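You operate a simulated robot arm through the tools that you are given. There is no shell and no other tool. Be economical: measure what you need, move in short steps, check, and stop when the job is done.

The job below is to be done with a simulated two-armed robot. You get a single attempt, and the scene is never put back.

JOB
Hold the brown tray on the top of the yellow bench steady with one hand and put the grey corner piece in it with the other.

The check looks at the end state, three seconds after you hand in, the way a careful person would. Anything else that was tipped, shoved, dropped, spilled or broken makes it a failure.

ROBOT AND FRAMES
Two 7-joint arms with two-finger grippers on one trunk, on a base that drives. Base frame: it is fixed to the floor where the robot stands at the start and does not move with it; the origin is under the middle of the robot, x ahead of it, y to its left, z up. Units: mm, degrees, N and s.
The left shoulder is at the start at [78, 151, 913], the right one opposite. With the tool pointing down near the work surface each hand reaches from about 100 to 780 mm from the robot's upright axis, wherever it stands, measured 20 degrees to its own side. Places, roughly: brown tray [-1500, -3250, 750]. Payload 2.54 kg a hand.
The TCP of each hand is the grasp point between the finger pads, 30 mm short of the fingertips. In the tool frame z runs along the fingers and y along their closing line. The gripper opens to 116 mm. The gripper's body begins 95 mm behind the TCP.
Orientation is that of the tool frame in the base frame, as a unit quaternion [x, y, z, w]. With the fingers straight down and closing along the base's y, the tool's x points along the base's -x, its y along +y and its z along -z.

CONTROLS
- The arms move only by the tool step_arm. It takes "left_targets", "right_targets" or both (then of equal length, played together; a hand with none holds still); each is one flat list of numbers, 7 for each row, row after row: the shift along the base's x, y, z in units of 300 mm (1.0 is 300 mm), then the turn, a rotation vector about the base's x, y, z in units of 120 degrees (1.0 is 120 degrees), then the closure, from 0 (fully open) to 1 (shut). In form: [x, y, z, rx, ry, rz, grip, x, y, z, rx, ry, rz, grip, ...]. A call has 1 to 8 rows; each row is the pose to reach, as a shift and turn from the pose commanded when the call began. A call with a number of a shift or a turn outside -1 to 1 is refused whole. Rows are played at 5 a second. More than 50 mm and 8.6 degrees between two rows, or a gripper value outside its range, and nothing of the call is played. Where a pose cannot be reached the arm comes as near as it can. A force on the tool above 40 N (or 10 N above the force at the start of the call, whichever is more), or a blocked arm, ends the call early, and 0.2 s more pass. Each finger travels about 72 mm/s and halts on what it meets, pressing with about 43 N; the grip force reading is that of the motor and also rises with nothing between the fingers. The clock runs only during rows and for 0.2 s after the last one: add rows that repeat a pose to give the fingers time. It gives the time, the measured TCP pose, the force on the tool (base axes), the opening and the grip force at its end, in the units of the frame above (readings bear some noise), with the torque about the TCP (base axes, N m) and any sound that the robot's microphone picked up.
- Cameras (640 x 400 px; columns grow to the right, rows downward): "scene" is now at [157.4, -31.3, 1058]; the picture's right is [-0.27, -0.96, 0.00], its down [-0.18, 0.05, -0.98] and it looks along [0.95, -0.27, -0.18] (base axes); focal length 214 px, centre (320, 200). "left" rides on the left gripper at [69, 15, -122] in its tool frame; the picture's right is [-0.22, 0.98, 0.00], its down [-0.83, -0.18, -0.53] and it looks along [-0.52, -0.12, 0.85] (tool axes); focal length 251 px, centre (320, 200). "right" rides on the right gripper at [69, -15, -122] in its tool frame; the picture's right is [0.22, 0.98, 0.00], its down [-0.83, 0.18, -0.53] and it looks along [-0.52, 0.12, 0.85] (tool axes); focal length 251 px, centre (320, 200).
- capture(camera): a new picture of that camera. It takes no simulated time.
- slide_trunk(by): slides the trunk up (or, below 0, down) by that many mm; the arms and the scene camera ride with it, the base frame stays. It gives what a move gives, with no picture.
- roll_base(legs): drives the robot by 1 to 6 legs, each [ahead, left, turn to the left] in mm, mm and degrees, along the robot's own axes; the way and the turn of a leg run together, so that a leg with both is an arc; at most 1500 mm and 180 degrees a leg. The arms and the cameras ride along, it lands a little off, and it stops where it bumps. It gives what a move gives.
- pan_tilt(pan, tilt): turns the head with the scene camera to pan (to the left, within 80 degrees either way) and tilt (down, from -29 to 69), counted from straight ahead of the robot. It gives what a move gives.
- pixel_to_xyz(camera, pixels): there is no depth. For up to 12 entries [column, row, z] of the newest picture of that camera ("zoom" is the newest enlarged one), the place [x, y] in the base frame at which the ray of that pixel passes the height z, good to about 2 mm, but the place of the scene camera against the robot may be out by one fixed shift of up to 18 mm in any direction. It takes no simulated time.
- zoom(camera, box): a new picture of the part [left, top, right, bottom] of that camera's present view, enlarged. It takes no simulated time.
- job_done(): hands the job in; it is judged then, once.

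Keep the steps short. Do not move on a guess: measure, check each grasp and each placing, and mend mistakes. In all there are 80 turns and 62 pictures (those below and enlarged ones count). Leave the grippers open and the arms clear of the work at the hand-in unless told otherwise, and finish with a single line.

The tools are called after "Emit:" as a command line: name --argument value ..., lists and objects as JSON in quotes. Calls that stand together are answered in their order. step_arm: Moves the arms, as the interface text tells. Its arguments: {"type":"object","properties":{"left_targets":{"type":"array"},"right_targets":{"type":"array"}},"required":[]} The other tools are called the same way: slide_trunk (by) slides the trunk up or down; roll_base (legs) drives the base; pan_tilt (pan, tilt) turns the head that bears the scene camera; capture (camera) takes a picture; pixel_to_xyz (camera, pixels) gives the place at which the rays of pixels pass given heights; zoom (camera, box) takes an enlarged picture of a part of a camera's view; job_done () hands the job in.

At the start:

```text
time_s: 0.0
left_eef_pos: [538.7, 138.4, 1113.8]
left_orientation: [-0.002, 1.0, 0.001, 0.0]
left_ft_force: [0.4, -0.8, -0.3]
left_ft_torque: [0.02, 0.0, 0.0]
left_finger_gap: 116.1
left_grasp_force: 0.2
right_eef_pos: [361.7, -188.7, 1071.3]
right_orientation: [0.001, 1.0, 0.0, 0.0]
right_ft_force: [0.1, 0.4, -0.7]
right_ft_torque: [0.02, -0.02, 0.0]
right_finger_gap: 116.2
right_grasp_force: 0.0
trunk travel left (down, up): [-150.0, 139.0]
robot x, y, heading: [-1.7, -0.0, 0.1]
head pan, tilt: [-15.8, 10.6]
```

scene: 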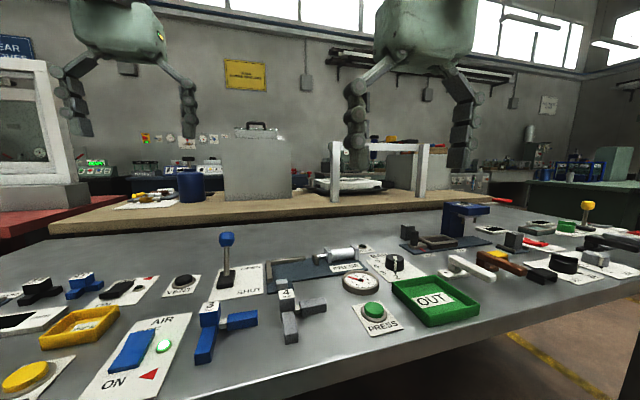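
right: 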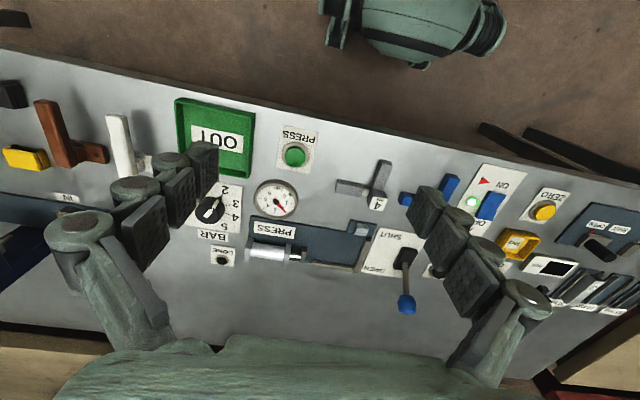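
left: 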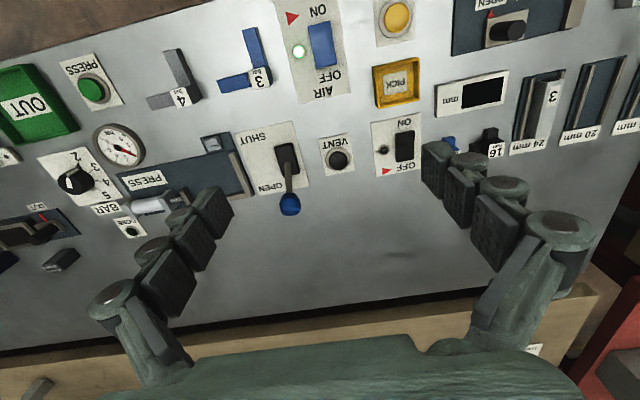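

The grey L-shaped piece is near scene (295,315), with a blue twin at (220,335). I'll zoom in and tilt the head for a better look before measuring.

Emit:
zoom --camera "scene" --box '[180, 260, 360, 372]'

Emit:
zoom --camera "right" --box '[300, 130, 480, 242]'

Emit:
pixel_to_xyz --camera "right" --pixels '[[375, 205, 750], [340, 187, 750], [383, 165, 750], [375, 205, 800], [340, 187, 800], [383, 165, 800]]'

Emit:
pixel_to_xyz --camera "scene" --pixels '[[287, 300, 750], [290, 338, 750], [320, 305, 750], [287, 300, 800], [290, 338, 800], [320, 305, 800]]'

```text
3.56 times, centred on (270, 316) of scene
```

zoom: 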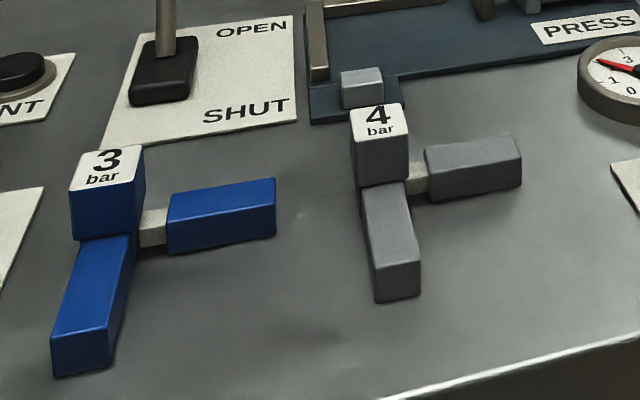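

```text
3.56 times, centred on (390, 186) of right
```

zoom: 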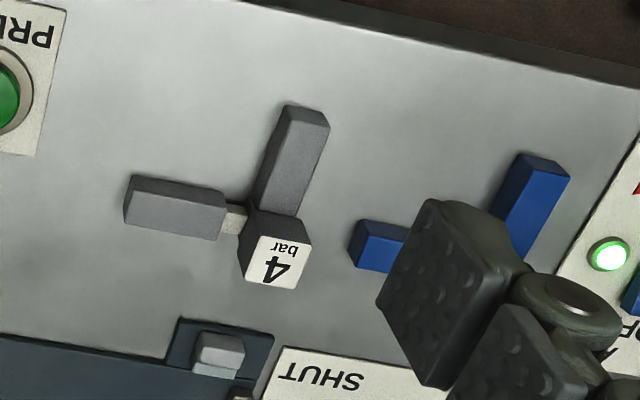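

```text
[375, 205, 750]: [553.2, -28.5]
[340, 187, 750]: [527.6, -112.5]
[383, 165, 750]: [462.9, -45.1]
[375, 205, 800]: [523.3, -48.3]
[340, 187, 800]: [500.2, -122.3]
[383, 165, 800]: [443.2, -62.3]
```

```text
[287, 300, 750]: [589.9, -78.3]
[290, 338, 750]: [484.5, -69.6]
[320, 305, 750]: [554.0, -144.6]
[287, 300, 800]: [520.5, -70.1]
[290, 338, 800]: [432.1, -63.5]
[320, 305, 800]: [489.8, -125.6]
```

I'll triangulate the "4 bar" label and the arms' ends with both hand cameras to get heights.

Emit:
pixel_to_xyz --camera "right" --pixels '[[378, 203.4, 740], [378, 203.4, 780], [378, 203.4, 820], [480, 202, 720], [480, 202, 760], [294, 154, 720], [294, 154, 760]]'

Emit:
zoom --camera "left" --box '[60, 30, 300, 180]'

Emit:
pixel_to_xyz --camera "left" --pixels '[[182, 97, 740], [182, 97, 780], [182, 97, 820], [92, 90, 720], [92, 90, 760]]'

```text
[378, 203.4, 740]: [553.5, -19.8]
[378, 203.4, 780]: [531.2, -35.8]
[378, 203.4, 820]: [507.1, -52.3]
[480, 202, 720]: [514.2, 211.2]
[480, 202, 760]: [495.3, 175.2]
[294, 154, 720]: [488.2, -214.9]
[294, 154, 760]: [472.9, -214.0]
```

```text
2.67 times, centred on (180, 105) of left
```

zoom: 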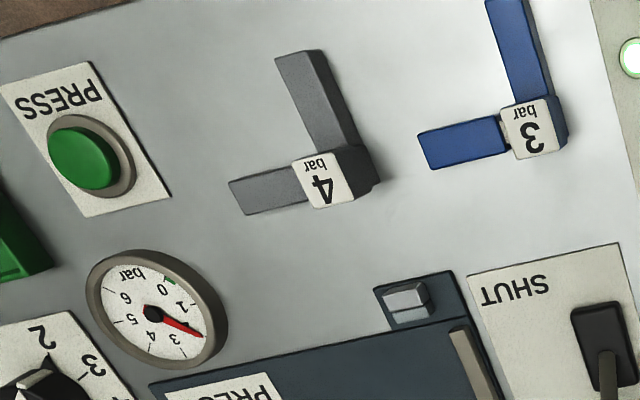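

```text
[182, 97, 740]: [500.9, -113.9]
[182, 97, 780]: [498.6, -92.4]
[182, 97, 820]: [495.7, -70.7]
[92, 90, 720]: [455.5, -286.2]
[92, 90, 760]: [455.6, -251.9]
```

Triangulated: label top z≈840 at about (494,-60), panel around z≈790. I'll bring the right hand to look closer from higher up, (398,-80,970), for accurate sizes.

Emit:
step_arm --right_targets '[0.03, 0.09, -0.08, 0, 0, 0, 0, 0.06, 0.18, -0.16, 0, 0, 0, 0, 0.09, 0.27, -0.25, 0, 0, 0, 0, 0.12, 0.36, -0.33, 0, 0, 0, 0, 0.12, 0.36, -0.33, 0, 0, 0, 0]'

Emit:
capture --camera "right"

```text
time_s: 1.2
left_eef_pos: [538.0, 138.9, 1113.0]
left_orientation: [-0.001, 1.0, 0.0, 0.001]
left_ft_force: [0.2, -1.0, 0.3]
left_ft_torque: [0.02, 0.04, 0.0]
left_finger_gap: 116.1
left_grasp_force: 0.1
right_eef_pos: [398.2, -80.6, 973.3]
right_orientation: [0.001, 1.0, 0.0, 0.001]
right_ft_force: [0.2, 0.2, -0.5]
right_ft_torque: [0.03, 0.01, 0.02]
right_finger_gap: 116.1
right_grasp_force: 0.0
trunk travel left (down, up): [-150.0, 139.0]
robot x, y, heading: [0.3, 3.9, -0.0]
head pan, tilt: [-15.8, 10.6]
```

```text
55 pictures are left
```

right: 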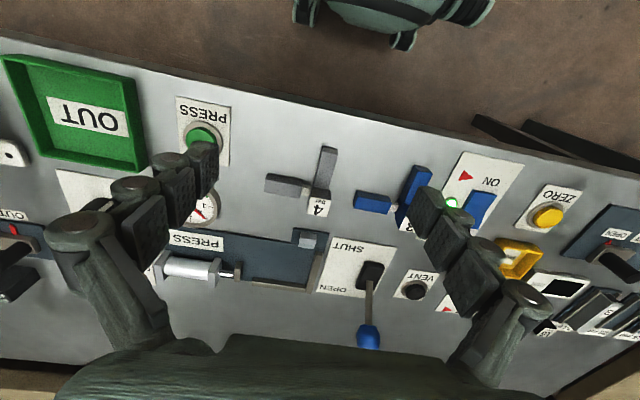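

Piece now near (315,190). Zoom for measurement.

Emit:
zoom --camera "right" --box '[240, 135, 368, 215]'

Emit:
pixel_to_xyz --camera "zoom" --pixels '[[320, 200, 800]]'

```text
5.00 times, centred on (304, 175) of right
```

zoom: 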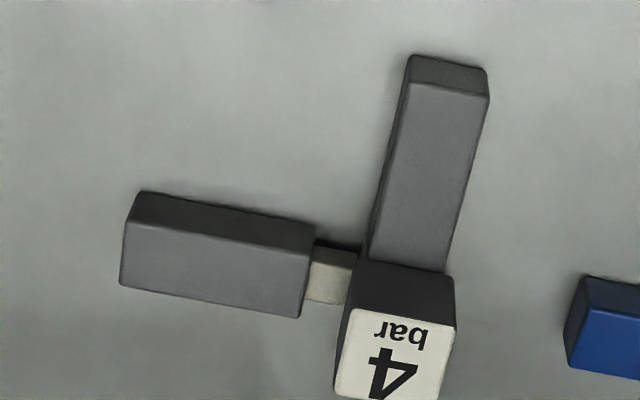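

```text
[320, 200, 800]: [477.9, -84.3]
```

Measured: head block spans x 483–509, y −71…−46, top z≈840; arms about 20 mm wide with top z≈816; panel z≈798. I'll grip the head above the arms, fingers closing along y. First go above it at z≈900 with gap ~60.

Emit:
step_arm --right_targets '[0.11, 0.025, -0.08, 0, 0, 0, 0.2, 0.22, 0.05, -0.16, 0, 0, 0, 0.4, 0.327, 0.073, -0.24, 0, 0, 0, 0.48, 0.327, 0.073, -0.24, 0, 0, 0, 0.48, 0.327, 0.073, -0.24, 0, 0, 0, 0.48]'

Emit:
capture --camera "right"

Emit:
zoom --camera "scene" --box '[200, 220, 380, 332]'

```text
time_s: 2.4
left_eef_pos: [538.4, 137.4, 1112.8]
left_orientation: [-0.001, 1.0, 0.0, 0.0]
left_ft_force: [-0.6, 0.3, 0.2]
left_ft_torque: [0.02, -0.02, 0.03]
left_finger_gap: 116.0
left_grasp_force: 0.2
right_eef_pos: [468.3, -84.8, 911.3]
right_orientation: [0.001, 1.0, 0.001, 0.0]
right_ft_force: [-0.9, -0.3, 0.8]
right_ft_torque: [0.02, -0.01, 0.02]
right_finger_gap: 60.4
right_grasp_force: 0.1
right hand out of reach, approached as far as the arm can: row 1, 2, 3, 4, 5
trunk travel left (down, up): [-150.0, 139.0]
robot x, y, heading: [1.3, 0.1, 0.2]
head pan, tilt: [-15.8, 10.6]
```

```text
53 pictures are left
```

right: 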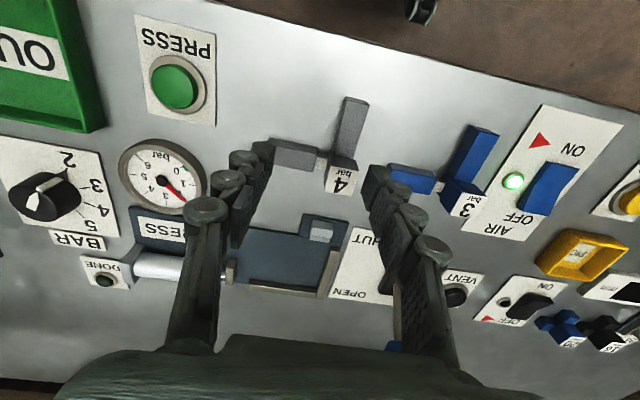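

```text
3.56 times, centred on (290, 276) of scene
```

zoom: 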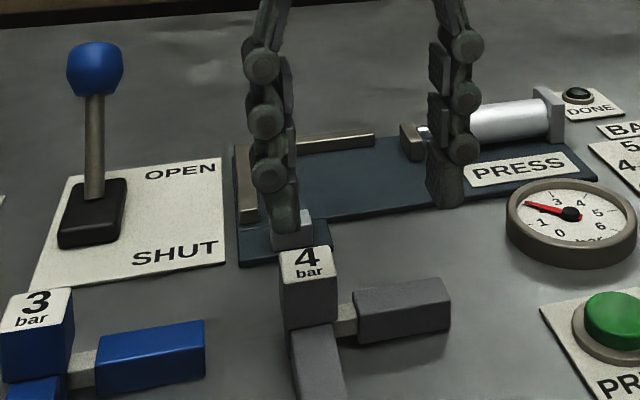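

The right arm stopped short (468,−85): the piece is too near the robot's midline. I'll raise the hand back up, then drive the base 130 mm left so that the piece lies in the right arm's area.

Emit:
step_arm --right_targets '[-0.1, 0, 0.1, 0, 0, 0, 0.48, -0.2, 0, 0.2, 0, 0, 0, 0.48, -0.3, 0, 0.33, 0, 0, 0, 0.48, -0.327, -0.1, 0.45, 0, 0, 0, 0.48, -0.327, -0.1, 0.45, 0, 0, 0, 0.48]'

Emit:
roll_base --legs '[[0, 130, 0]]'

```text
time_s: 3.6
left_eef_pos: [538.7, 137.5, 1112.2]
left_orientation: [-0.001, 1.0, 0.0, 0.0]
left_ft_force: [-0.2, 0.5, 0.5]
left_ft_torque: [-0.01, 0.02, -0.03]
left_finger_gap: 116.1
left_grasp_force: 0.1
right_eef_pos: [368.8, -115.2, 1048.3]
right_orientation: [0.001, 1.0, 0.0, 0.001]
right_ft_force: [0.7, 0.6, 0.3]
right_ft_torque: [-0.02, 0.03, -0.04]
right_finger_gap: 60.3
right_grasp_force: 0.1
trunk travel left (down, up): [-150.0, 139.0]
robot x, y, heading: [1.3, 0.3, 0.1]
head pan, tilt: [-15.8, 10.6]
```

```text
time_s: 5.5
left_eef_pos: [538.4, 269.6, 1111.0]
left_orientation: [0.0, 1.0, 0.0, -0.001]
left_ft_force: [-0.9, 0.5, -0.3]
left_ft_torque: [-0.02, 0.02, -0.02]
left_finger_gap: 115.9
left_grasp_force: 0.1
right_eef_pos: [369.3, 16.5, 1048.7]
right_orientation: [0.001, 1.0, 0.0, 0.0]
right_ft_force: [0.3, 0.1, 0.1]
right_ft_torque: [0.03, -0.02, -0.01]
right_finger_gap: 60.5
right_grasp_force: 0.2
trunk travel left (down, up): [-150.0, 139.0]
robot x, y, heading: [-1.6, 131.4, -0.3]
head pan, tilt: [-15.8, 10.6]
```

Base now at y≈131. Move right hand to above the head, (496,−58.5,905).

Emit:
step_arm --right_targets '[0.084, -0.05, -0.096, 0, 0, 0, 0.48, 0.169, -0.1, -0.192, 0, 0, 0, 0.48, 0.253, -0.15, -0.288, 0, 0, 0, 0.48, 0.338, -0.2, -0.384, 0, 0, 0, 0.48, 0.422, -0.25, -0.48, 0, 0, 0, 0.48, 0.422, -0.25, -0.48, 0, 0, 0, 0.48, 0.422, -0.25, -0.48, 0, 0, 0, 0.48]'

Emit:
capture --camera "right"

```text
time_s: 7.1
left_eef_pos: [537.9, 268.7, 1112.0]
left_orientation: [0.001, 1.0, 0.0, 0.001]
left_ft_force: [-0.3, 0.2, 0.6]
left_ft_torque: [-0.06, 0.02, -0.04]
left_finger_gap: 115.9
left_grasp_force: 0.1
right_eef_pos: [494.7, -60.6, 905.5]
right_orientation: [0.0, 1.0, 0.001, -0.001]
right_ft_force: [-0.8, -0.1, 0.0]
right_ft_torque: [0.06, 0.01, -0.01]
right_finger_gap: 60.5
right_grasp_force: 0.0
trunk travel left (down, up): [-150.0, 139.0]
robot x, y, heading: [1.1, 131.7, -0.0]
head pan, tilt: [-15.8, 10.6]
```

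```text
51 pictures are left
```

right: 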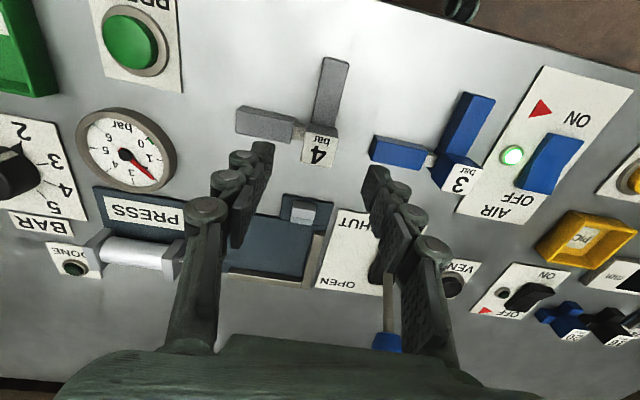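

Reached. Verify the label's place from here: corners around (304,136),(336,136),(301,163),(335,165).

Emit:
zoom --camera "right" --box '[240, 100, 400, 200]'

Emit:
pixel_to_xyz --camera "right" --pixels '[[305, 133, 839.5], [338, 138, 839.5], [301, 162, 839.5], [335, 165, 839.5]]'

```text
4.00 times, centred on (320, 150) of right
```

zoom: 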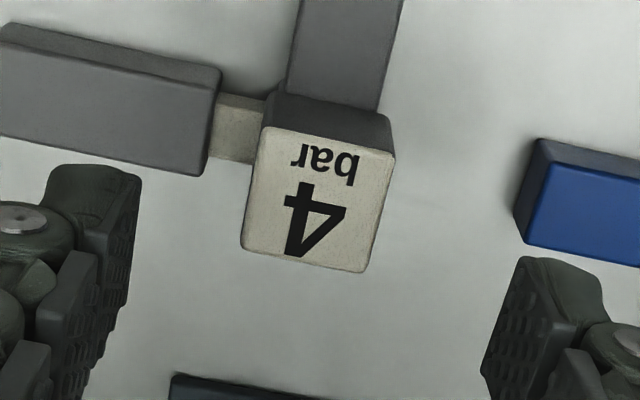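

```text
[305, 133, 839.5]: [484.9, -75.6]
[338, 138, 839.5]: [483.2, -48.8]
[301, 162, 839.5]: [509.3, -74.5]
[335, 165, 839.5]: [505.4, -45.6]
```

Head centre ≈(496,−60.5); hand is centred. Descend to TCP z≈852 (tips 822, above the arms' 816), then close.

Emit:
step_arm --right_targets '[0.003, 0, -0.09, 0, 0, 0, 0.48, 0.003, 0, -0.175, 0, 0, 0, 0.48, 0.003, 0, -0.175, 0, 0, 0, 0.48]'

Emit:
capture --camera "right"

```text
time_s: 7.9
left_eef_pos: [539.0, 269.6, 1112.5]
left_orientation: [0.0, 1.0, 0.001, 0.0]
left_ft_force: [-0.3, 0.0, -0.1]
left_ft_torque: [0.0, -0.05, 0.0]
left_finger_gap: 115.9
left_grasp_force: 0.0
right_eef_pos: [497.0, -60.2, 850.7]
right_orientation: [0.001, 1.0, -0.001, 0.0]
right_ft_force: [0.9, -0.3, -0.3]
right_ft_torque: [0.01, 0.02, 0.0]
right_finger_gap: 60.4
right_grasp_force: 0.0
trunk travel left (down, up): [-150.0, 139.0]
robot x, y, heading: [-0.4, 128.8, -0.0]
head pan, tilt: [-15.8, 10.6]
```

```text
49 pictures are left
```

right: 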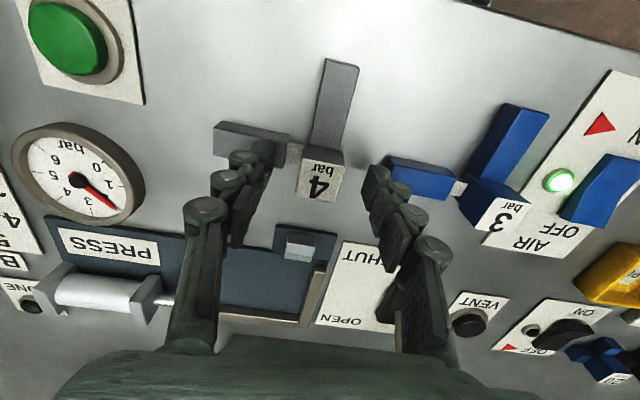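

Fingers straddle the head, with no contact. Close now.

Emit:
step_arm --right_targets '[0, 0, 0, 0, 0, 0, 0.65, 0, 0, 0, 0, 0, 0, 0.8, 0, 0, 0, 0, 0, 0, 0.9, 0, 0, 0, 0, 0, 0, 0.9, 0, 0, 0, 0, 0, 0, 0.9]'

Emit:
zoom --camera "right" --box '[220, 80, 420, 205]'

```text
time_s: 9.1
left_eef_pos: [537.3, 268.0, 1112.4]
left_orientation: [0.001, 1.0, 0.0, 0.0]
left_ft_force: [0.4, 0.2, 0.2]
left_ft_torque: [-0.01, 0.0, 0.03]
left_finger_gap: 116.0
left_grasp_force: 0.1
right_eef_pos: [495.0, -59.8, 853.0]
right_orientation: [0.001, 1.0, 0.0, 0.0]
right_ft_force: [-1.5, 0.2, -0.1]
right_ft_torque: [0.03, -0.01, 0.0]
right_finger_gap: 24.8
right_grasp_force: 43.2
trunk travel left (down, up): [-150.0, 139.0]
robot x, y, heading: [1.0, 129.0, 0.0]
head pan, tilt: [-15.8, 10.6]
```

```text
3.20 times, centred on (320, 142) of right
```

zoom: 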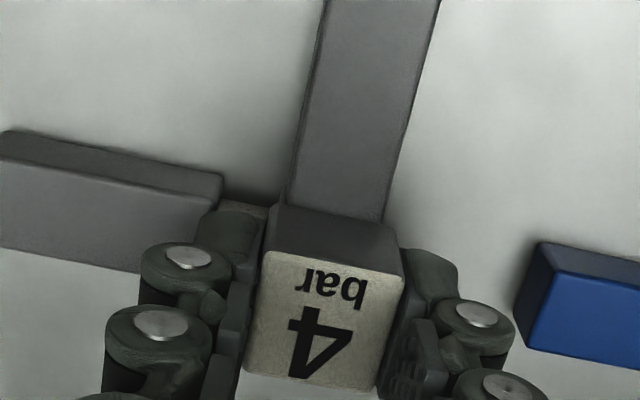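

Gripped: 24.8 mm gap, 43 N. Lift 100 mm gently and check.

Emit:
step_arm --right_targets '[0, 0, 0.03, 0, 0, 0, 0.9, 0, 0, 0.12, 0, 0, 0, 0.9, 0, 0, 0.23, 0, 0, 0, 0.9, 0, 0, 0.34, 0, 0, 0, 0.9, 0, 0, 0.34, 0, 0, 0, 0.9]'

Emit:
capture --camera "right"

Emit:
capture --camera "scene"

```text
time_s: 10.3
left_eef_pos: [538.1, 267.8, 1112.8]
left_orientation: [0.0, 1.0, -0.001, 0.0]
left_ft_force: [1.2, -1.4, 0.4]
left_ft_torque: [-0.03, 0.04, 0.01]
left_finger_gap: 116.1
left_grasp_force: 0.0
right_eef_pos: [497.7, -58.9, 954.5]
right_orientation: [0.001, 1.0, 0.0, 0.0]
right_ft_force: [-0.1, 0.4, 0.5]
right_ft_torque: [-0.02, -0.01, 0.01]
right_finger_gap: 11.4
right_grasp_force: 0.0
trunk travel left (down, up): [-150.0, 139.0]
robot x, y, heading: [-1.0, 131.5, 0.2]
head pan, tilt: [-15.8, 10.6]
```

```text
47 pictures are left
```

right: 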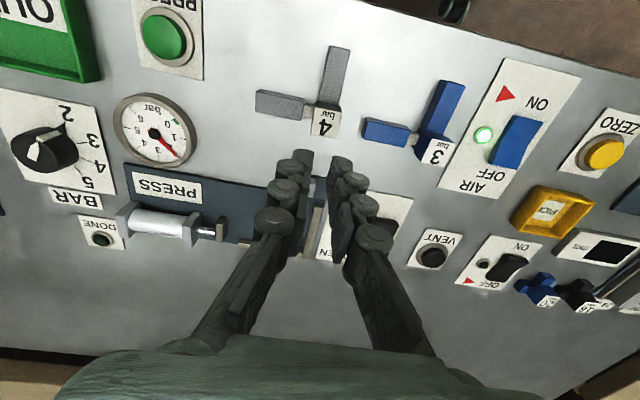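

```text
46 pictures are left
```

scene: 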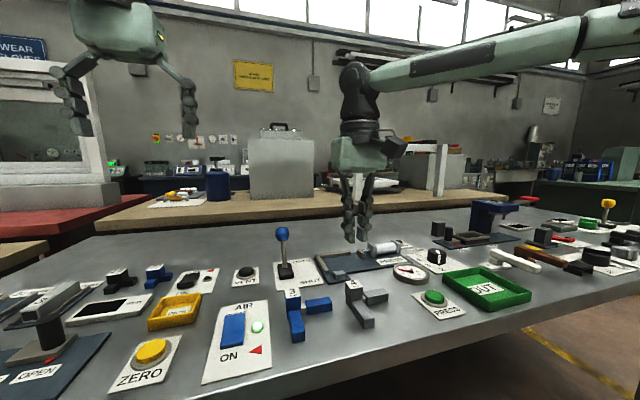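

The gap shut to 11 mm: the piece slipped out and stayed on the panel. Let me look closely at it.

Emit:
zoom --camera "right" --box '[240, 30, 400, 150]'

Emit:
zoom --camera "scene" --box '[270, 260, 430, 360]'

Emit:
pixel_to_xyz --camera "right" --pixels '[[314, 107, 839.5], [341, 110, 839.5], [311, 133, 839.5], [334, 138, 839.5], [325, 50, 816], [345, 55, 816], [256, 100, 816]]'

```text
3.33 times, centred on (320, 90) of right
```

zoom: 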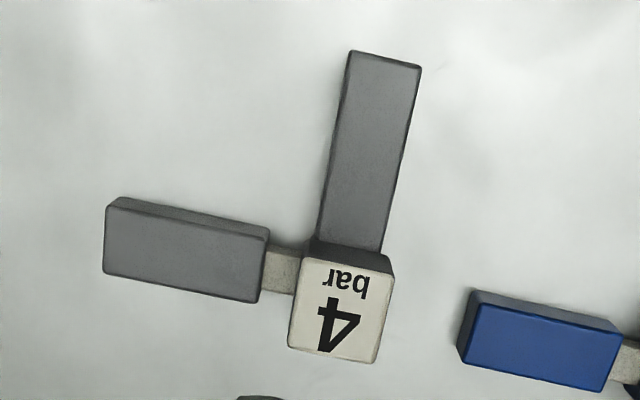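

```text
4.00 times, centred on (350, 310) of scene
```

zoom: 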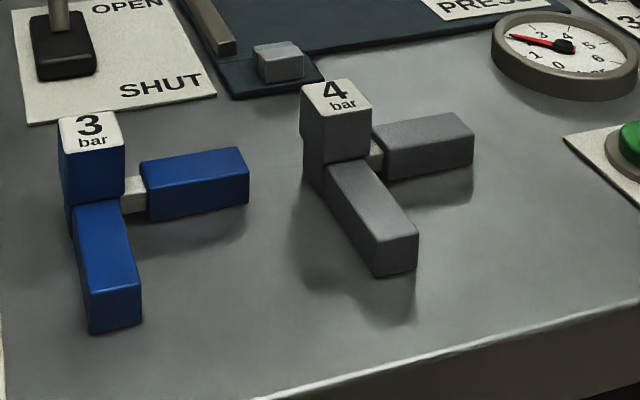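

```text
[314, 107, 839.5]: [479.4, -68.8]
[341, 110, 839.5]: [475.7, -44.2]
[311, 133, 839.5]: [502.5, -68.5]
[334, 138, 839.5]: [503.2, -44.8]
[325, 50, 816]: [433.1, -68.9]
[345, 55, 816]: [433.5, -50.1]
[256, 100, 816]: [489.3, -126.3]
```

In this view the grey piece casts an offset shadow, as if its arms were off the panel, unlike before. I'll let some time pass with the hand still and look again.

Emit:
step_arm --right_targets '[0, 0, 0, 0, 0, 0, 0.48, 0, 0, 0, 0, 0, 0, 0.48, 0, 0, 0, 0, 0, 0, 0.48, 0, 0, 0, 0, 0, 0, 0.48]'

Emit:
zoom --camera "scene" --box '[270, 260, 430, 360]'

Emit:
zoom --camera "right" --box '[240, 30, 400, 150]'

```text
time_s: 11.3
left_eef_pos: [540.1, 268.8, 1112.7]
left_orientation: [0.0, 1.0, -0.001, 0.0]
left_ft_force: [0.3, -0.3, -0.7]
left_ft_torque: [-0.02, -0.02, 0.0]
left_finger_gap: 115.8
left_grasp_force: 0.0
right_eef_pos: [497.9, -58.4, 954.8]
right_orientation: [0.002, 1.0, -0.001, 0.0]
right_ft_force: [0.8, -0.1, -0.4]
right_ft_torque: [0.01, -0.02, 0.02]
right_finger_gap: 60.2
right_grasp_force: 0.0
trunk travel left (down, up): [-150.0, 139.0]
robot x, y, heading: [0.5, 128.9, -0.0]
head pan, tilt: [-15.8, 10.6]
```

```text
4.00 times, centred on (350, 310) of scene
```

zoom: 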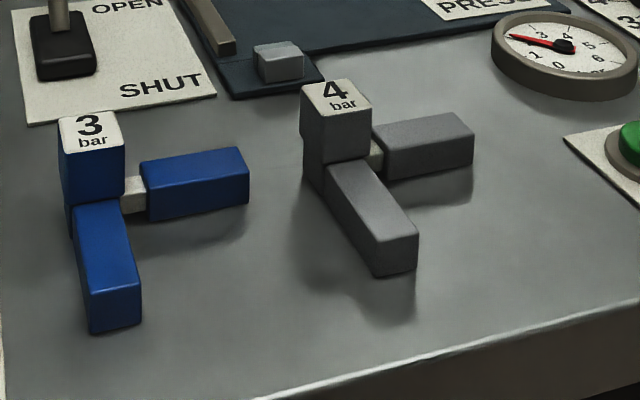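

```text
3.33 times, centred on (320, 90) of right
```

zoom: 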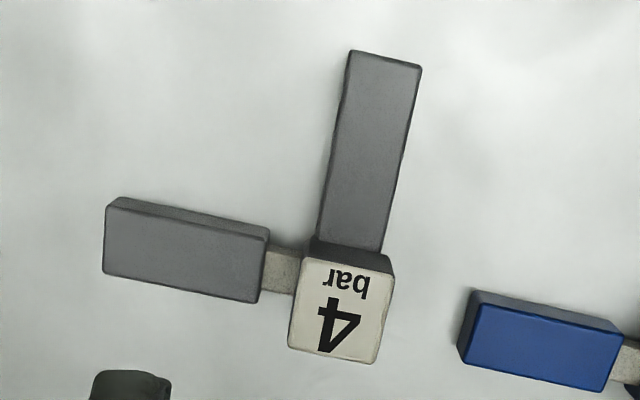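

The piece is stable but I need its true height and tilt. I'll shift the hand back and right to triangulate again.

Emit:
pixel_to_xyz --camera "right" --pixels '[[315, 107, 800], [315, 107, 860], [345, 50.5, 790], [345, 50.5, 830], [256.5, 112, 790], [256.5, 112, 830], [202, 80, 790], [202, 80, 810]]'

Emit:
step_arm --right_targets '[-0.1, -0.1, 0, 0, 0, 0, 0.48, -0.2, -0.2, 0, 0, 0, 0, 0.48, -0.3, -0.3, 0, 0, 0, 0, 0.48, -0.3, -0.3, 0, 0, 0, 0, 0.48]'

Emit:
zoom --camera "right" --box '[280, 100, 440, 220]'

Emit:
capture --camera "right"

```text
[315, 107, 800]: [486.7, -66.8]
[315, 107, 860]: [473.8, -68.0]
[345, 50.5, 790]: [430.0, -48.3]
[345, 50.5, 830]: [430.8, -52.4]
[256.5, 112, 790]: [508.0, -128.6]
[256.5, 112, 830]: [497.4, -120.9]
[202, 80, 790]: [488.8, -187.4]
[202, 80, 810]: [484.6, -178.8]
```

```text
time_s: 12.3
left_eef_pos: [538.2, 269.4, 1112.0]
left_orientation: [0.0, 1.0, 0.0, 0.0]
left_ft_force: [0.5, 0.0, 0.2]
left_ft_torque: [0.01, -0.01, 0.0]
left_finger_gap: 115.9
left_grasp_force: 0.0
right_eef_pos: [407.6, -149.8, 955.4]
right_orientation: [0.001, 1.0, 0.001, 0.001]
right_ft_force: [-0.2, 0.2, 0.3]
right_ft_torque: [0.02, -0.02, -0.03]
right_finger_gap: 60.2
right_grasp_force: 0.0
trunk travel left (down, up): [-150.0, 139.0]
robot x, y, heading: [2.4, 125.0, 0.2]
head pan, tilt: [-15.8, 10.6]
```

```text
3.33 times, centred on (360, 160) of right
```

zoom: 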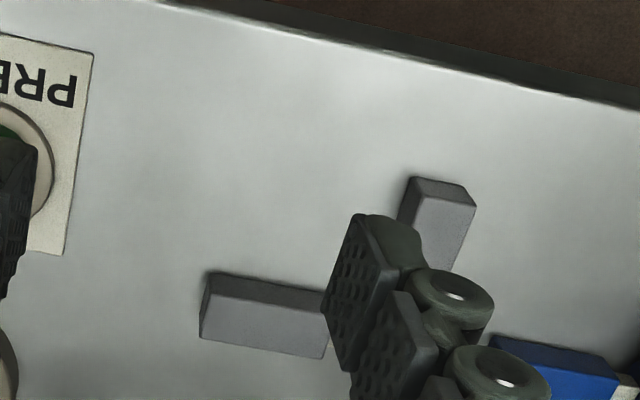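

```text
40 pictures are left
```

right: 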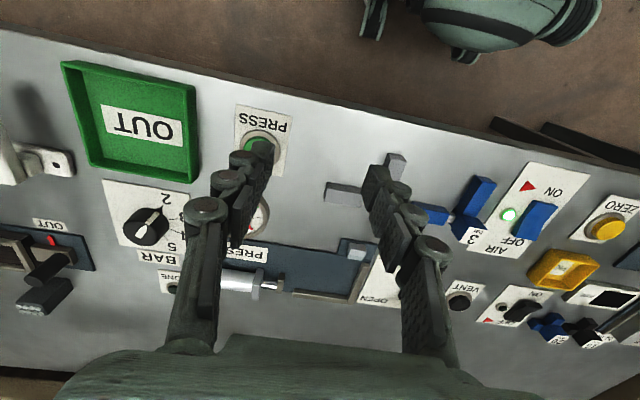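

Emit:
pixel_to_xyz --camera "right" --pixels '[[323.7, 202.3, 790], [323.7, 202.3, 830], [406.8, 162.1, 790], [406.8, 162.1, 830], [283.5, 176.2, 790], [283.5, 176.2, 810]]'

```text
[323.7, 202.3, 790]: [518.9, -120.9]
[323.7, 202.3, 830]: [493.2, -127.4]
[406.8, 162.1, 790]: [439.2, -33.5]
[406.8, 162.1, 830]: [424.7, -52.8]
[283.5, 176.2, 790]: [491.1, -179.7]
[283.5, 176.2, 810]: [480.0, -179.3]
```

Heights unchanged (arm tops ≈815, so it lies flat on the panel), and the piece moved only ~4 mm toward the robot. So it slipped out of the fingers. I'll regrip a little deeper (tips just above the arms) and lift by millimetres to feel the weight. First back above it.

Emit:
step_arm --right_targets '[0.09, 0.1, 0, 0, 0, 0, 0.48, 0.18, 0.2, -0.03, 0, 0, 0, 0.48, 0.276, 0.309, -0.07, 0, 0, 0, 0.48, 0.276, 0.309, -0.167, 0, 0, 0, 0.48, 0.276, 0.309, -0.167, 0, 0, 0, 0.48]'

Emit:
zoom --camera "right" --box '[240, 100, 400, 200]'

```text
time_s: 13.5
left_eef_pos: [537.6, 268.2, 1112.5]
left_orientation: [0.0, 1.0, 0.0, 0.0]
left_ft_force: [-0.5, -0.1, 0.8]
left_ft_torque: [-0.01, 0.0, -0.03]
left_finger_gap: 115.8
left_grasp_force: 0.1
right_eef_pos: [491.4, -57.2, 903.2]
right_orientation: [0.001, 1.0, 0.0, 0.001]
right_ft_force: [0.4, 0.4, -1.0]
right_ft_torque: [0.01, 0.0, 0.0]
right_finger_gap: 60.4
right_grasp_force: 0.1
trunk travel left (down, up): [-150.0, 139.0]
robot x, y, heading: [-0.7, 129.2, -0.1]
head pan, tilt: [-15.8, 10.6]
```

```text
4.00 times, centred on (320, 150) of right
```

zoom: 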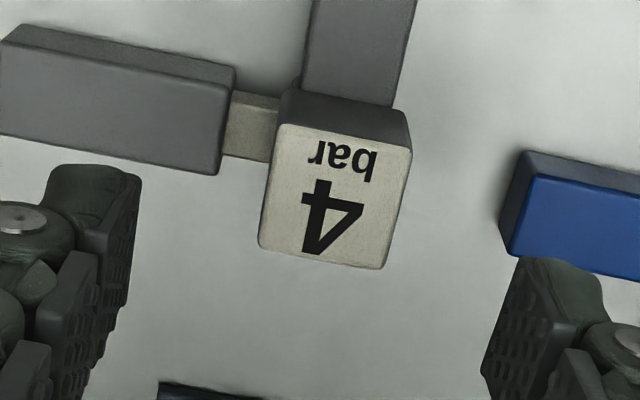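

Emit:
pixel_to_xyz --camera "zoom" --pixels '[[275, 124, 839.5], [411, 150, 839.5], [385, 270, 839.5], [258, 248, 839.5], [332, 198, 839.5]]'

```text
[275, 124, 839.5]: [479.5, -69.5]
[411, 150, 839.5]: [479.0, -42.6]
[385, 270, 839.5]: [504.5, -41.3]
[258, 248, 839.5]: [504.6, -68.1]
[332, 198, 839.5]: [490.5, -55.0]
```

Head centre (492,−55.4). Descend to TCP z≈847.5 and close there.

Emit:
step_arm --right_targets '[0.002, 0.006, -0.09, 0, 0, 0, 0.48, 0.002, 0.006, -0.17, 0, 0, 0, 0.48, 0.002, 0.006, -0.186, 0, 0, 0, 0.48, 0.002, 0.006, -0.186, 0, 0, 0, 0.65, 0.002, 0.006, -0.186, 0, 0, 0, 0.8, 0.002, 0.006, -0.186, 0, 0, 0, 1, 0.002, 0.006, -0.186, 0, 0, 0, 1, 0.002, 0.006, -0.186, 0, 0, 0, 1]'

Emit:
step_arm --right_targets '[0, 0, 0.01, 0, 0, 0, 1, 0, 0, 0.02, 0, 0, 0, 1, 0, 0, 0.03, 0, 0, 0, 1]'

Emit:
zoom --camera "right" --box '[220, 80, 420, 205]'

```text
time_s: 15.3
left_eef_pos: [539.5, 267.4, 1113.3]
left_orientation: [0.0, 1.0, 0.0, 0.0]
left_ft_force: [0.0, 0.3, -0.1]
left_ft_torque: [0.02, 0.01, -0.02]
left_finger_gap: 116.0
left_grasp_force: 0.0
right_eef_pos: [490.9, -53.9, 848.1]
right_orientation: [0.001, 1.0, -0.001, 0.0]
right_ft_force: [0.0, -0.3, -0.4]
right_ft_torque: [0.01, -0.05, -0.02]
right_finger_gap: 24.6
right_grasp_force: 42.8
trunk travel left (down, up): [-150.0, 139.0]
robot x, y, heading: [2.8, 130.9, 0.1]
head pan, tilt: [-15.8, 10.6]
```

```text
time_s: 16.1
left_eef_pos: [538.4, 269.3, 1113.3]
left_orientation: [0.0, 1.0, 0.0, -0.001]
left_ft_force: [0.2, -0.7, 1.3]
left_ft_torque: [-0.03, -0.02, 0.01]
left_finger_gap: 116.0
left_grasp_force: 0.0
right_eef_pos: [490.9, -54.1, 857.8]
right_orientation: [0.001, 1.0, 0.0, 0.0]
right_ft_force: [-0.4, 0.6, 0.3]
right_ft_torque: [0.02, -0.03, -0.02]
right_finger_gap: 24.6
right_grasp_force: 42.6
trunk travel left (down, up): [-150.0, 139.0]
robot x, y, heading: [1.5, 131.1, 0.1]
head pan, tilt: [-15.8, 10.6]
```

```text
3.20 times, centred on (320, 142) of right
```

zoom: 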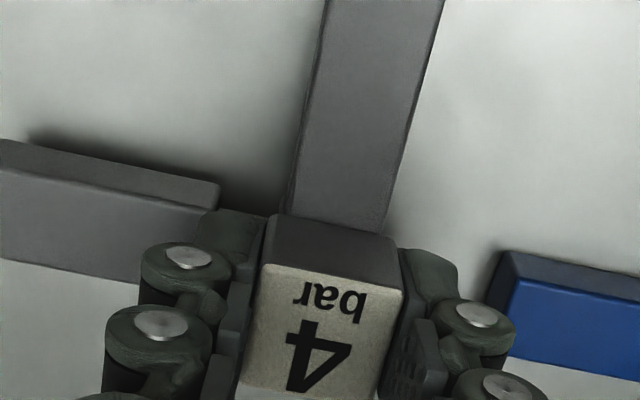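

Gap 24.6 and 43 N hold; force reading shows almost no weight. Lift another 15 mm slowly and compare.

Emit:
step_arm --right_targets '[0, 0, 0.01, 0, 0, 0, 1, 0, 0, 0.02, 0, 0, 0, 1, 0, 0, 0.03, 0, 0, 0, 1, 0, 0, 0.04, 0, 0, 0, 1, 0, 0, 0.05, 0, 0, 0, 1]'

Emit:
zoom --camera "right" --box '[220, 80, 420, 205]'

Emit:
zoom --camera "scene" --box '[270, 250, 430, 350]'

```text
time_s: 17.3
left_eef_pos: [538.1, 269.5, 1111.8]
left_orientation: [0.0, 1.0, 0.0, 0.0]
left_ft_force: [-0.4, 0.2, 0.3]
left_ft_torque: [0.0, -0.02, 0.0]
left_finger_gap: 115.9
left_grasp_force: 0.0
right_eef_pos: [489.9, -54.6, 872.1]
right_orientation: [0.001, 1.0, 0.0, -0.001]
right_ft_force: [0.3, 0.2, -1.0]
right_ft_torque: [0.05, -0.01, -0.01]
right_finger_gap: 24.5
right_grasp_force: 43.0
trunk travel left (down, up): [-150.0, 139.0]
robot x, y, heading: [0.3, 132.2, -0.1]
head pan, tilt: [-15.8, 10.6]
```

```text
3.20 times, centred on (320, 142) of right
```

zoom: 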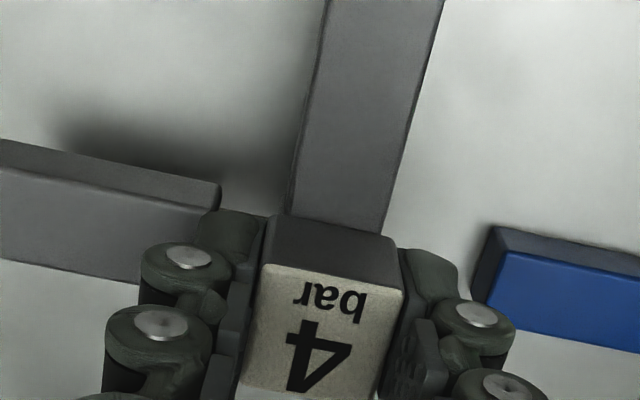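

```text
4.00 times, centred on (350, 300) of scene
```

zoom: 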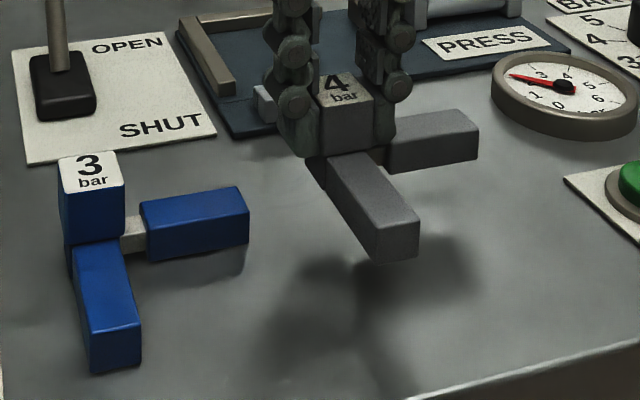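

The piece is now clearly lifted with the hand (its shadow has separated). Keep lifting slowly and check that it doesn't creep.

Emit:
step_arm --right_targets '[0, 0, 0.015, 0, 0, 0, 1, 0, 0, 0.035, 0, 0, 0, 1, 0, 0, 0.06, 0, 0, 0, 1, 0, 0, 0.09, 0, 0, 0, 1, 0, 0, 0.12, 0, 0, 0, 1, 0, 0, 0.15, 0, 0, 0, 1, 0, 0, 0.17, 0, 0, 0, 1, 0, 0, 0.18, 0, 0, 0, 1]'

Emit:
zoom --camera "right" --box '[220, 80, 420, 205]'

```text
time_s: 19.1
left_eef_pos: [537.5, 268.8, 1111.7]
left_orientation: [0.0, 1.0, 0.0, 0.0]
left_ft_force: [0.0, -0.1, 0.5]
left_ft_torque: [0.0, 0.0, 0.0]
left_finger_gap: 115.7
left_grasp_force: 0.0
right_eef_pos: [489.7, -54.4, 926.7]
right_orientation: [0.001, 1.0, 0.0, 0.0]
right_ft_force: [-0.1, 0.5, -0.7]
right_ft_torque: [0.04, 0.0, 0.01]
right_finger_gap: 24.7
right_grasp_force: 43.2
trunk travel left (down, up): [-150.0, 139.0]
robot x, y, heading: [-0.9, 134.0, -0.1]
head pan, tilt: [-15.8, 10.6]
```

```text
3.20 times, centred on (320, 142) of right
```

zoom: 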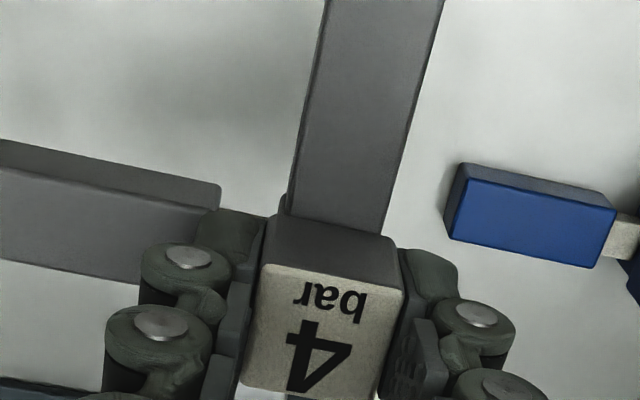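

Grip is stable. Now slowly draw both hands in and up for travel.

Emit:
step_arm --right_targets '[-0.02, 0, 0.03, 0, 0, 0, 1, -0.06, -0.02, 0.07, 0, 0, 0, 1, -0.11, -0.04, 0.12, 0, 0, 0, 1, -0.17, -0.07, 0.17, 0, 0, 0, 1, -0.23, -0.1, 0.22, 0, 0, 0, 1, -0.28, -0.13, 0.26, 0, 0, 0, 1, -0.32, -0.15, 0.29, 0, 0, 0, 1, -0.34, -0.16, 0.3, 0, 0, 0, 1]' --left_targets '[-0.05, 0, 0, 0, 0, 0, 0, -0.12, 0, 0, 0, 0, 0, 0, -0.19, 0, 0, 0, 0, 0, 0, -0.26, 0, 0, 0, 0, 0, 0, -0.33, 0, 0, 0, 0, 0, 0, -0.4, 0, 0, 0, 0, 0, 0, -0.46, 0, 0, 0, 0, 0, 0, -0.5, 0, 0, 0, 0, 0, 0]'

Emit:
pan_tilt --pan -80 --tilt 20

Emit:
capture --camera "scene"

```text
time_s: 20.9
left_eef_pos: [386.3, 269.1, 1112.2]
left_orientation: [-0.001, 1.0, 0.0, 0.0]
left_ft_force: [-0.2, 0.3, 1.0]
left_ft_torque: [-0.04, 0.04, 0.02]
left_finger_gap: 116.1
left_grasp_force: 0.0
right_eef_pos: [388.2, -103.2, 1015.5]
right_orientation: [0.0, 1.0, 0.0, 0.001]
right_ft_force: [0.1, -0.5, 0.0]
right_ft_torque: [0.03, 0.02, -0.01]
right_finger_gap: 24.7
right_grasp_force: 42.8
trunk travel left (down, up): [-150.0, 139.0]
robot x, y, heading: [-1.0, 129.0, -0.1]
head pan, tilt: [-15.8, 10.6]
```

```text
time_s: 22.3
left_eef_pos: [387.2, 269.0, 1112.2]
left_orientation: [0.0, 1.0, 0.001, -0.001]
left_ft_force: [0.0, 0.1, 0.5]
left_ft_torque: [-0.05, 0.0, 0.02]
left_finger_gap: 116.1
left_grasp_force: 0.0
right_eef_pos: [389.0, -102.6, 1016.2]
right_orientation: [0.001, 1.0, 0.0, 0.0]
right_ft_force: [0.0, -0.5, -0.8]
right_ft_torque: [-0.01, 0.0, 0.02]
right_finger_gap: 24.9
right_grasp_force: 43.2
trunk travel left (down, up): [-150.0, 139.0]
robot x, y, heading: [0.0, 131.1, -0.1]
head pan, tilt: [-80.0, 20.0]
```

```text
34 pictures are left
```

scene: 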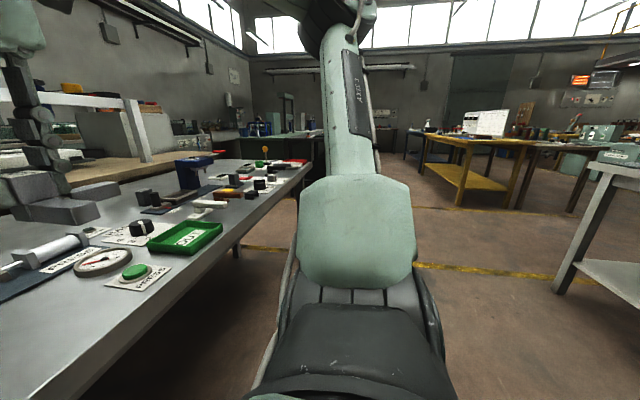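

The yellow bench is seen at (470,165). Measure its legs, the nearby grey table and the floor way.

Emit:
pixel_to_xyz --camera "scene" --pixels '[[458, 205, 0], [424, 178, 0], [520, 178, 0], [515, 212, 0], [558, 290, 0], [425, 136, 720], [470, 145, 720], [600, 165, 750], [572, 212, 0]]'

Emit:
zoom --camera "scene" --box '[390, 80, 640, 236]'

```text
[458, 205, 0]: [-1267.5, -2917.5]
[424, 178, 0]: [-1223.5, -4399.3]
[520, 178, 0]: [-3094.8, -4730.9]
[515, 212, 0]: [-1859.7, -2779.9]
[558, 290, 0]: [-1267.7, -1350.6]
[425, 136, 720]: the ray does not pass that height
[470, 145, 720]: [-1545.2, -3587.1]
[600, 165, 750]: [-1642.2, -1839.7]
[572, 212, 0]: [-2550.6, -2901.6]
```

```text
2.56 times, centred on (515, 158) of scene
```

zoom: 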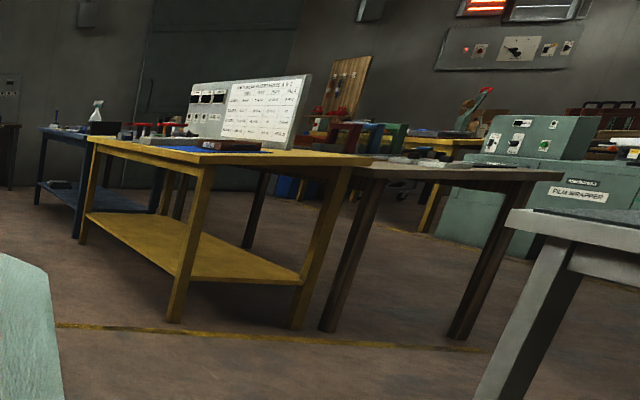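

The bench's near legs stand at about (−1268,−2918) and (−1760,−2850); open floor on its +x side. Plan: back off, turn right to face −y, drive, then face the bench from +x. First back away 450 and turn.

Emit:
roll_base --legs '[[-450, 0, 0], [0, 0, -90]]'

Emit:
pan_tilt --pan 0 --tilt 15

Emit:
capture --camera "scene"

```text
time_s: 28.9
left_eef_pos: [-306.8, -255.3, 1113.0]
left_orientation: [0.704, 0.71, 0.0, -0.001]
left_ft_force: [0.2, 0.5, 0.6]
left_ft_torque: [-0.01, -0.02, 0.04]
left_finger_gap: 116.2
left_grasp_force: 0.0
right_eef_pos: [-677.9, -259.6, 1017.0]
right_orientation: [0.705, 0.709, 0.0, 0.0]
right_ft_force: [0.1, 0.6, -0.5]
right_ft_torque: [-0.03, -0.04, 0.02]
right_finger_gap: 24.4
right_grasp_force: 42.8
trunk travel left (down, up): [-150.0, 139.0]
robot x, y, heading: [-447.5, 134.8, -89.8]
head pan, tilt: [-80.0, 20.0]
```

```text
time_s: 30.4
left_eef_pos: [-306.1, -256.6, 1112.3]
left_orientation: [0.704, 0.71, 0.0, 0.0]
left_ft_force: [-0.1, -0.1, -0.3]
left_ft_torque: [-0.06, 0.0, -0.04]
left_finger_gap: 116.1
left_grasp_force: 0.2
right_eef_pos: [-678.7, -259.6, 1015.2]
right_orientation: [0.706, 0.709, 0.0, 0.0]
right_ft_force: [0.0, 1.3, -0.7]
right_ft_torque: [-0.02, 0.0, 0.01]
right_finger_gap: 24.7
right_grasp_force: 42.6
trunk travel left (down, up): [-150.0, 139.0]
robot x, y, heading: [-449.5, 130.0, -89.8]
head pan, tilt: [0.0, 15.0]
```

```text
32 pictures are left
```

scene: 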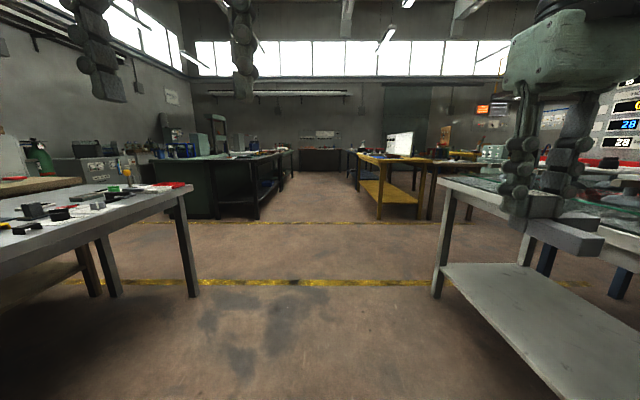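

The corridor ahead is clear in the middle; piece still held. Measure clearances.

Emit:
pixel_to_xyz --camera "scene" --pixels '[[194, 298, 0], [437, 297, 0], [380, 220, 0], [426, 220, 0], [258, 220, 0], [215, 218, 0], [362, 190, 0], [444, 178, 780], [180, 185, 790]]'

Emit:
zoom --camera "scene" --box '[330, 110, 490, 230]'

```text
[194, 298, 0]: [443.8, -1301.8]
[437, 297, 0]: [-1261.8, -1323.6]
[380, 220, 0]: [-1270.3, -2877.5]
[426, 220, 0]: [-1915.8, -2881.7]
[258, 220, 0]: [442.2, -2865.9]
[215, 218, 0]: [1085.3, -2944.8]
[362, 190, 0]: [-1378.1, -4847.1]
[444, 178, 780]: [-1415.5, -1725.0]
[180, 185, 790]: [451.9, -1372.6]
```

```text
3.33 times, centred on (410, 170) of scene
```

zoom: 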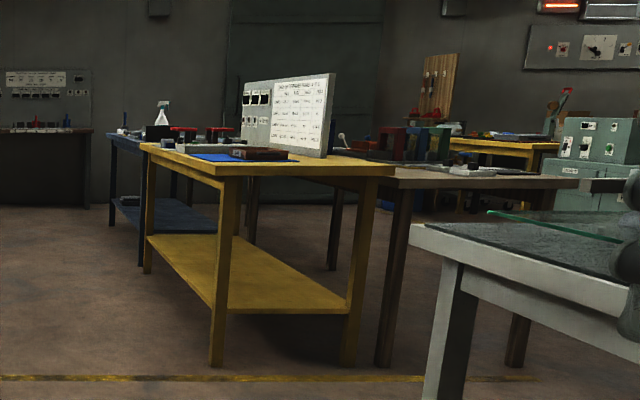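

Clear corridor (x −1250…440). Drive ahead 3000 mm in two legs and turn right to face the bench.

Emit:
roll_base --legs '[[1500, 0, 0], [1500, 0, 0], [300, 0, 0], [0, 0, -90]]'

Emit:
pan_tilt --pan 0 --tilt 25

Emit:
capture --camera "scene"

```text
time_s: 50.5
left_eef_pos: [-824.3, -3319.0, 1113.0]
left_orientation: [1.0, 0.005, 0.0, 0.0]
left_ft_force: [0.6, 0.1, -0.5]
left_ft_torque: [0.01, 0.02, -0.02]
left_finger_gap: 115.9
left_grasp_force: 0.2
right_eef_pos: [-828.0, -2948.3, 1015.9]
right_orientation: [1.0, 0.003, 0.0, 0.0]
right_ft_force: [-0.2, 0.2, -1.0]
right_ft_torque: [0.0, 0.05, -0.01]
right_finger_gap: 24.6
right_grasp_force: 42.7
trunk travel left (down, up): [-150.0, 139.0]
robot x, y, heading: [-438.7, -3180.8, -179.7]
head pan, tilt: [0.0, 15.0]
```

```text
time_s: 51.2
left_eef_pos: [-825.2, -3318.2, 1113.2]
left_orientation: [1.0, 0.005, 0.0, 0.0]
left_ft_force: [0.8, 0.2, -0.3]
left_ft_torque: [0.0, -0.01, 0.0]
left_finger_gap: 115.8
left_grasp_force: 0.0
right_eef_pos: [-826.7, -2948.8, 1015.5]
right_orientation: [1.0, 0.003, 0.0, 0.0]
right_ft_force: [0.1, 0.0, -0.8]
right_ft_torque: [-0.02, 0.01, 0.02]
right_finger_gap: 24.6
right_grasp_force: 43.0
trunk travel left (down, up): [-150.0, 139.0]
robot x, y, heading: [-435.8, -3179.3, -179.3]
head pan, tilt: [0.0, 25.0]
```

```text
30 pictures are left
```

scene: 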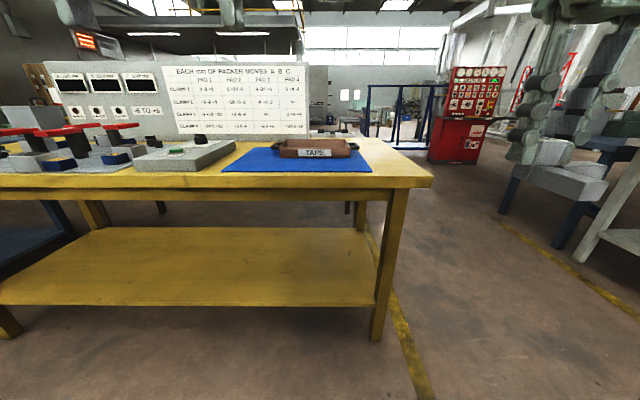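

Tray "TAPS" at (318,148) on a blue mat. Zoom and measure.

Emit:
zoom --camera "scene" --box '[210, 115, 400, 205]'

Emit:
pixel_to_xyz --camera "scene" --pixels '[[372, 172, 720], [222, 171, 720], [432, 185, 720], [374, 340, 0], [279, 158, 740], [358, 157, 740]]'

```text
3.37 times, centred on (305, 160) of scene
```

zoom: 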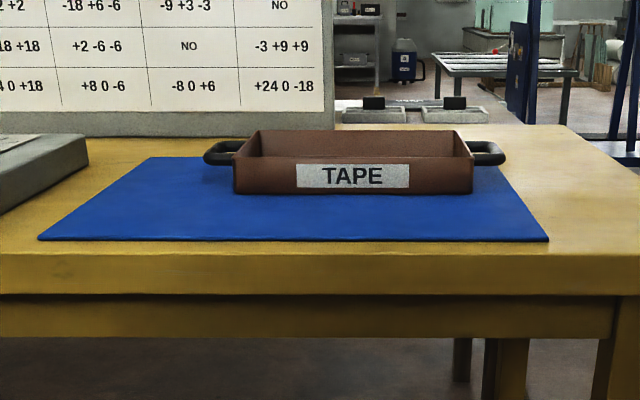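

```text
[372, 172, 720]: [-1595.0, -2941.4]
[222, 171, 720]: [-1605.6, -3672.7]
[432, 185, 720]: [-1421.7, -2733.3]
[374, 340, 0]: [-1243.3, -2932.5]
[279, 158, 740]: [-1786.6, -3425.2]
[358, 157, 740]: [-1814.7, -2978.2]
```

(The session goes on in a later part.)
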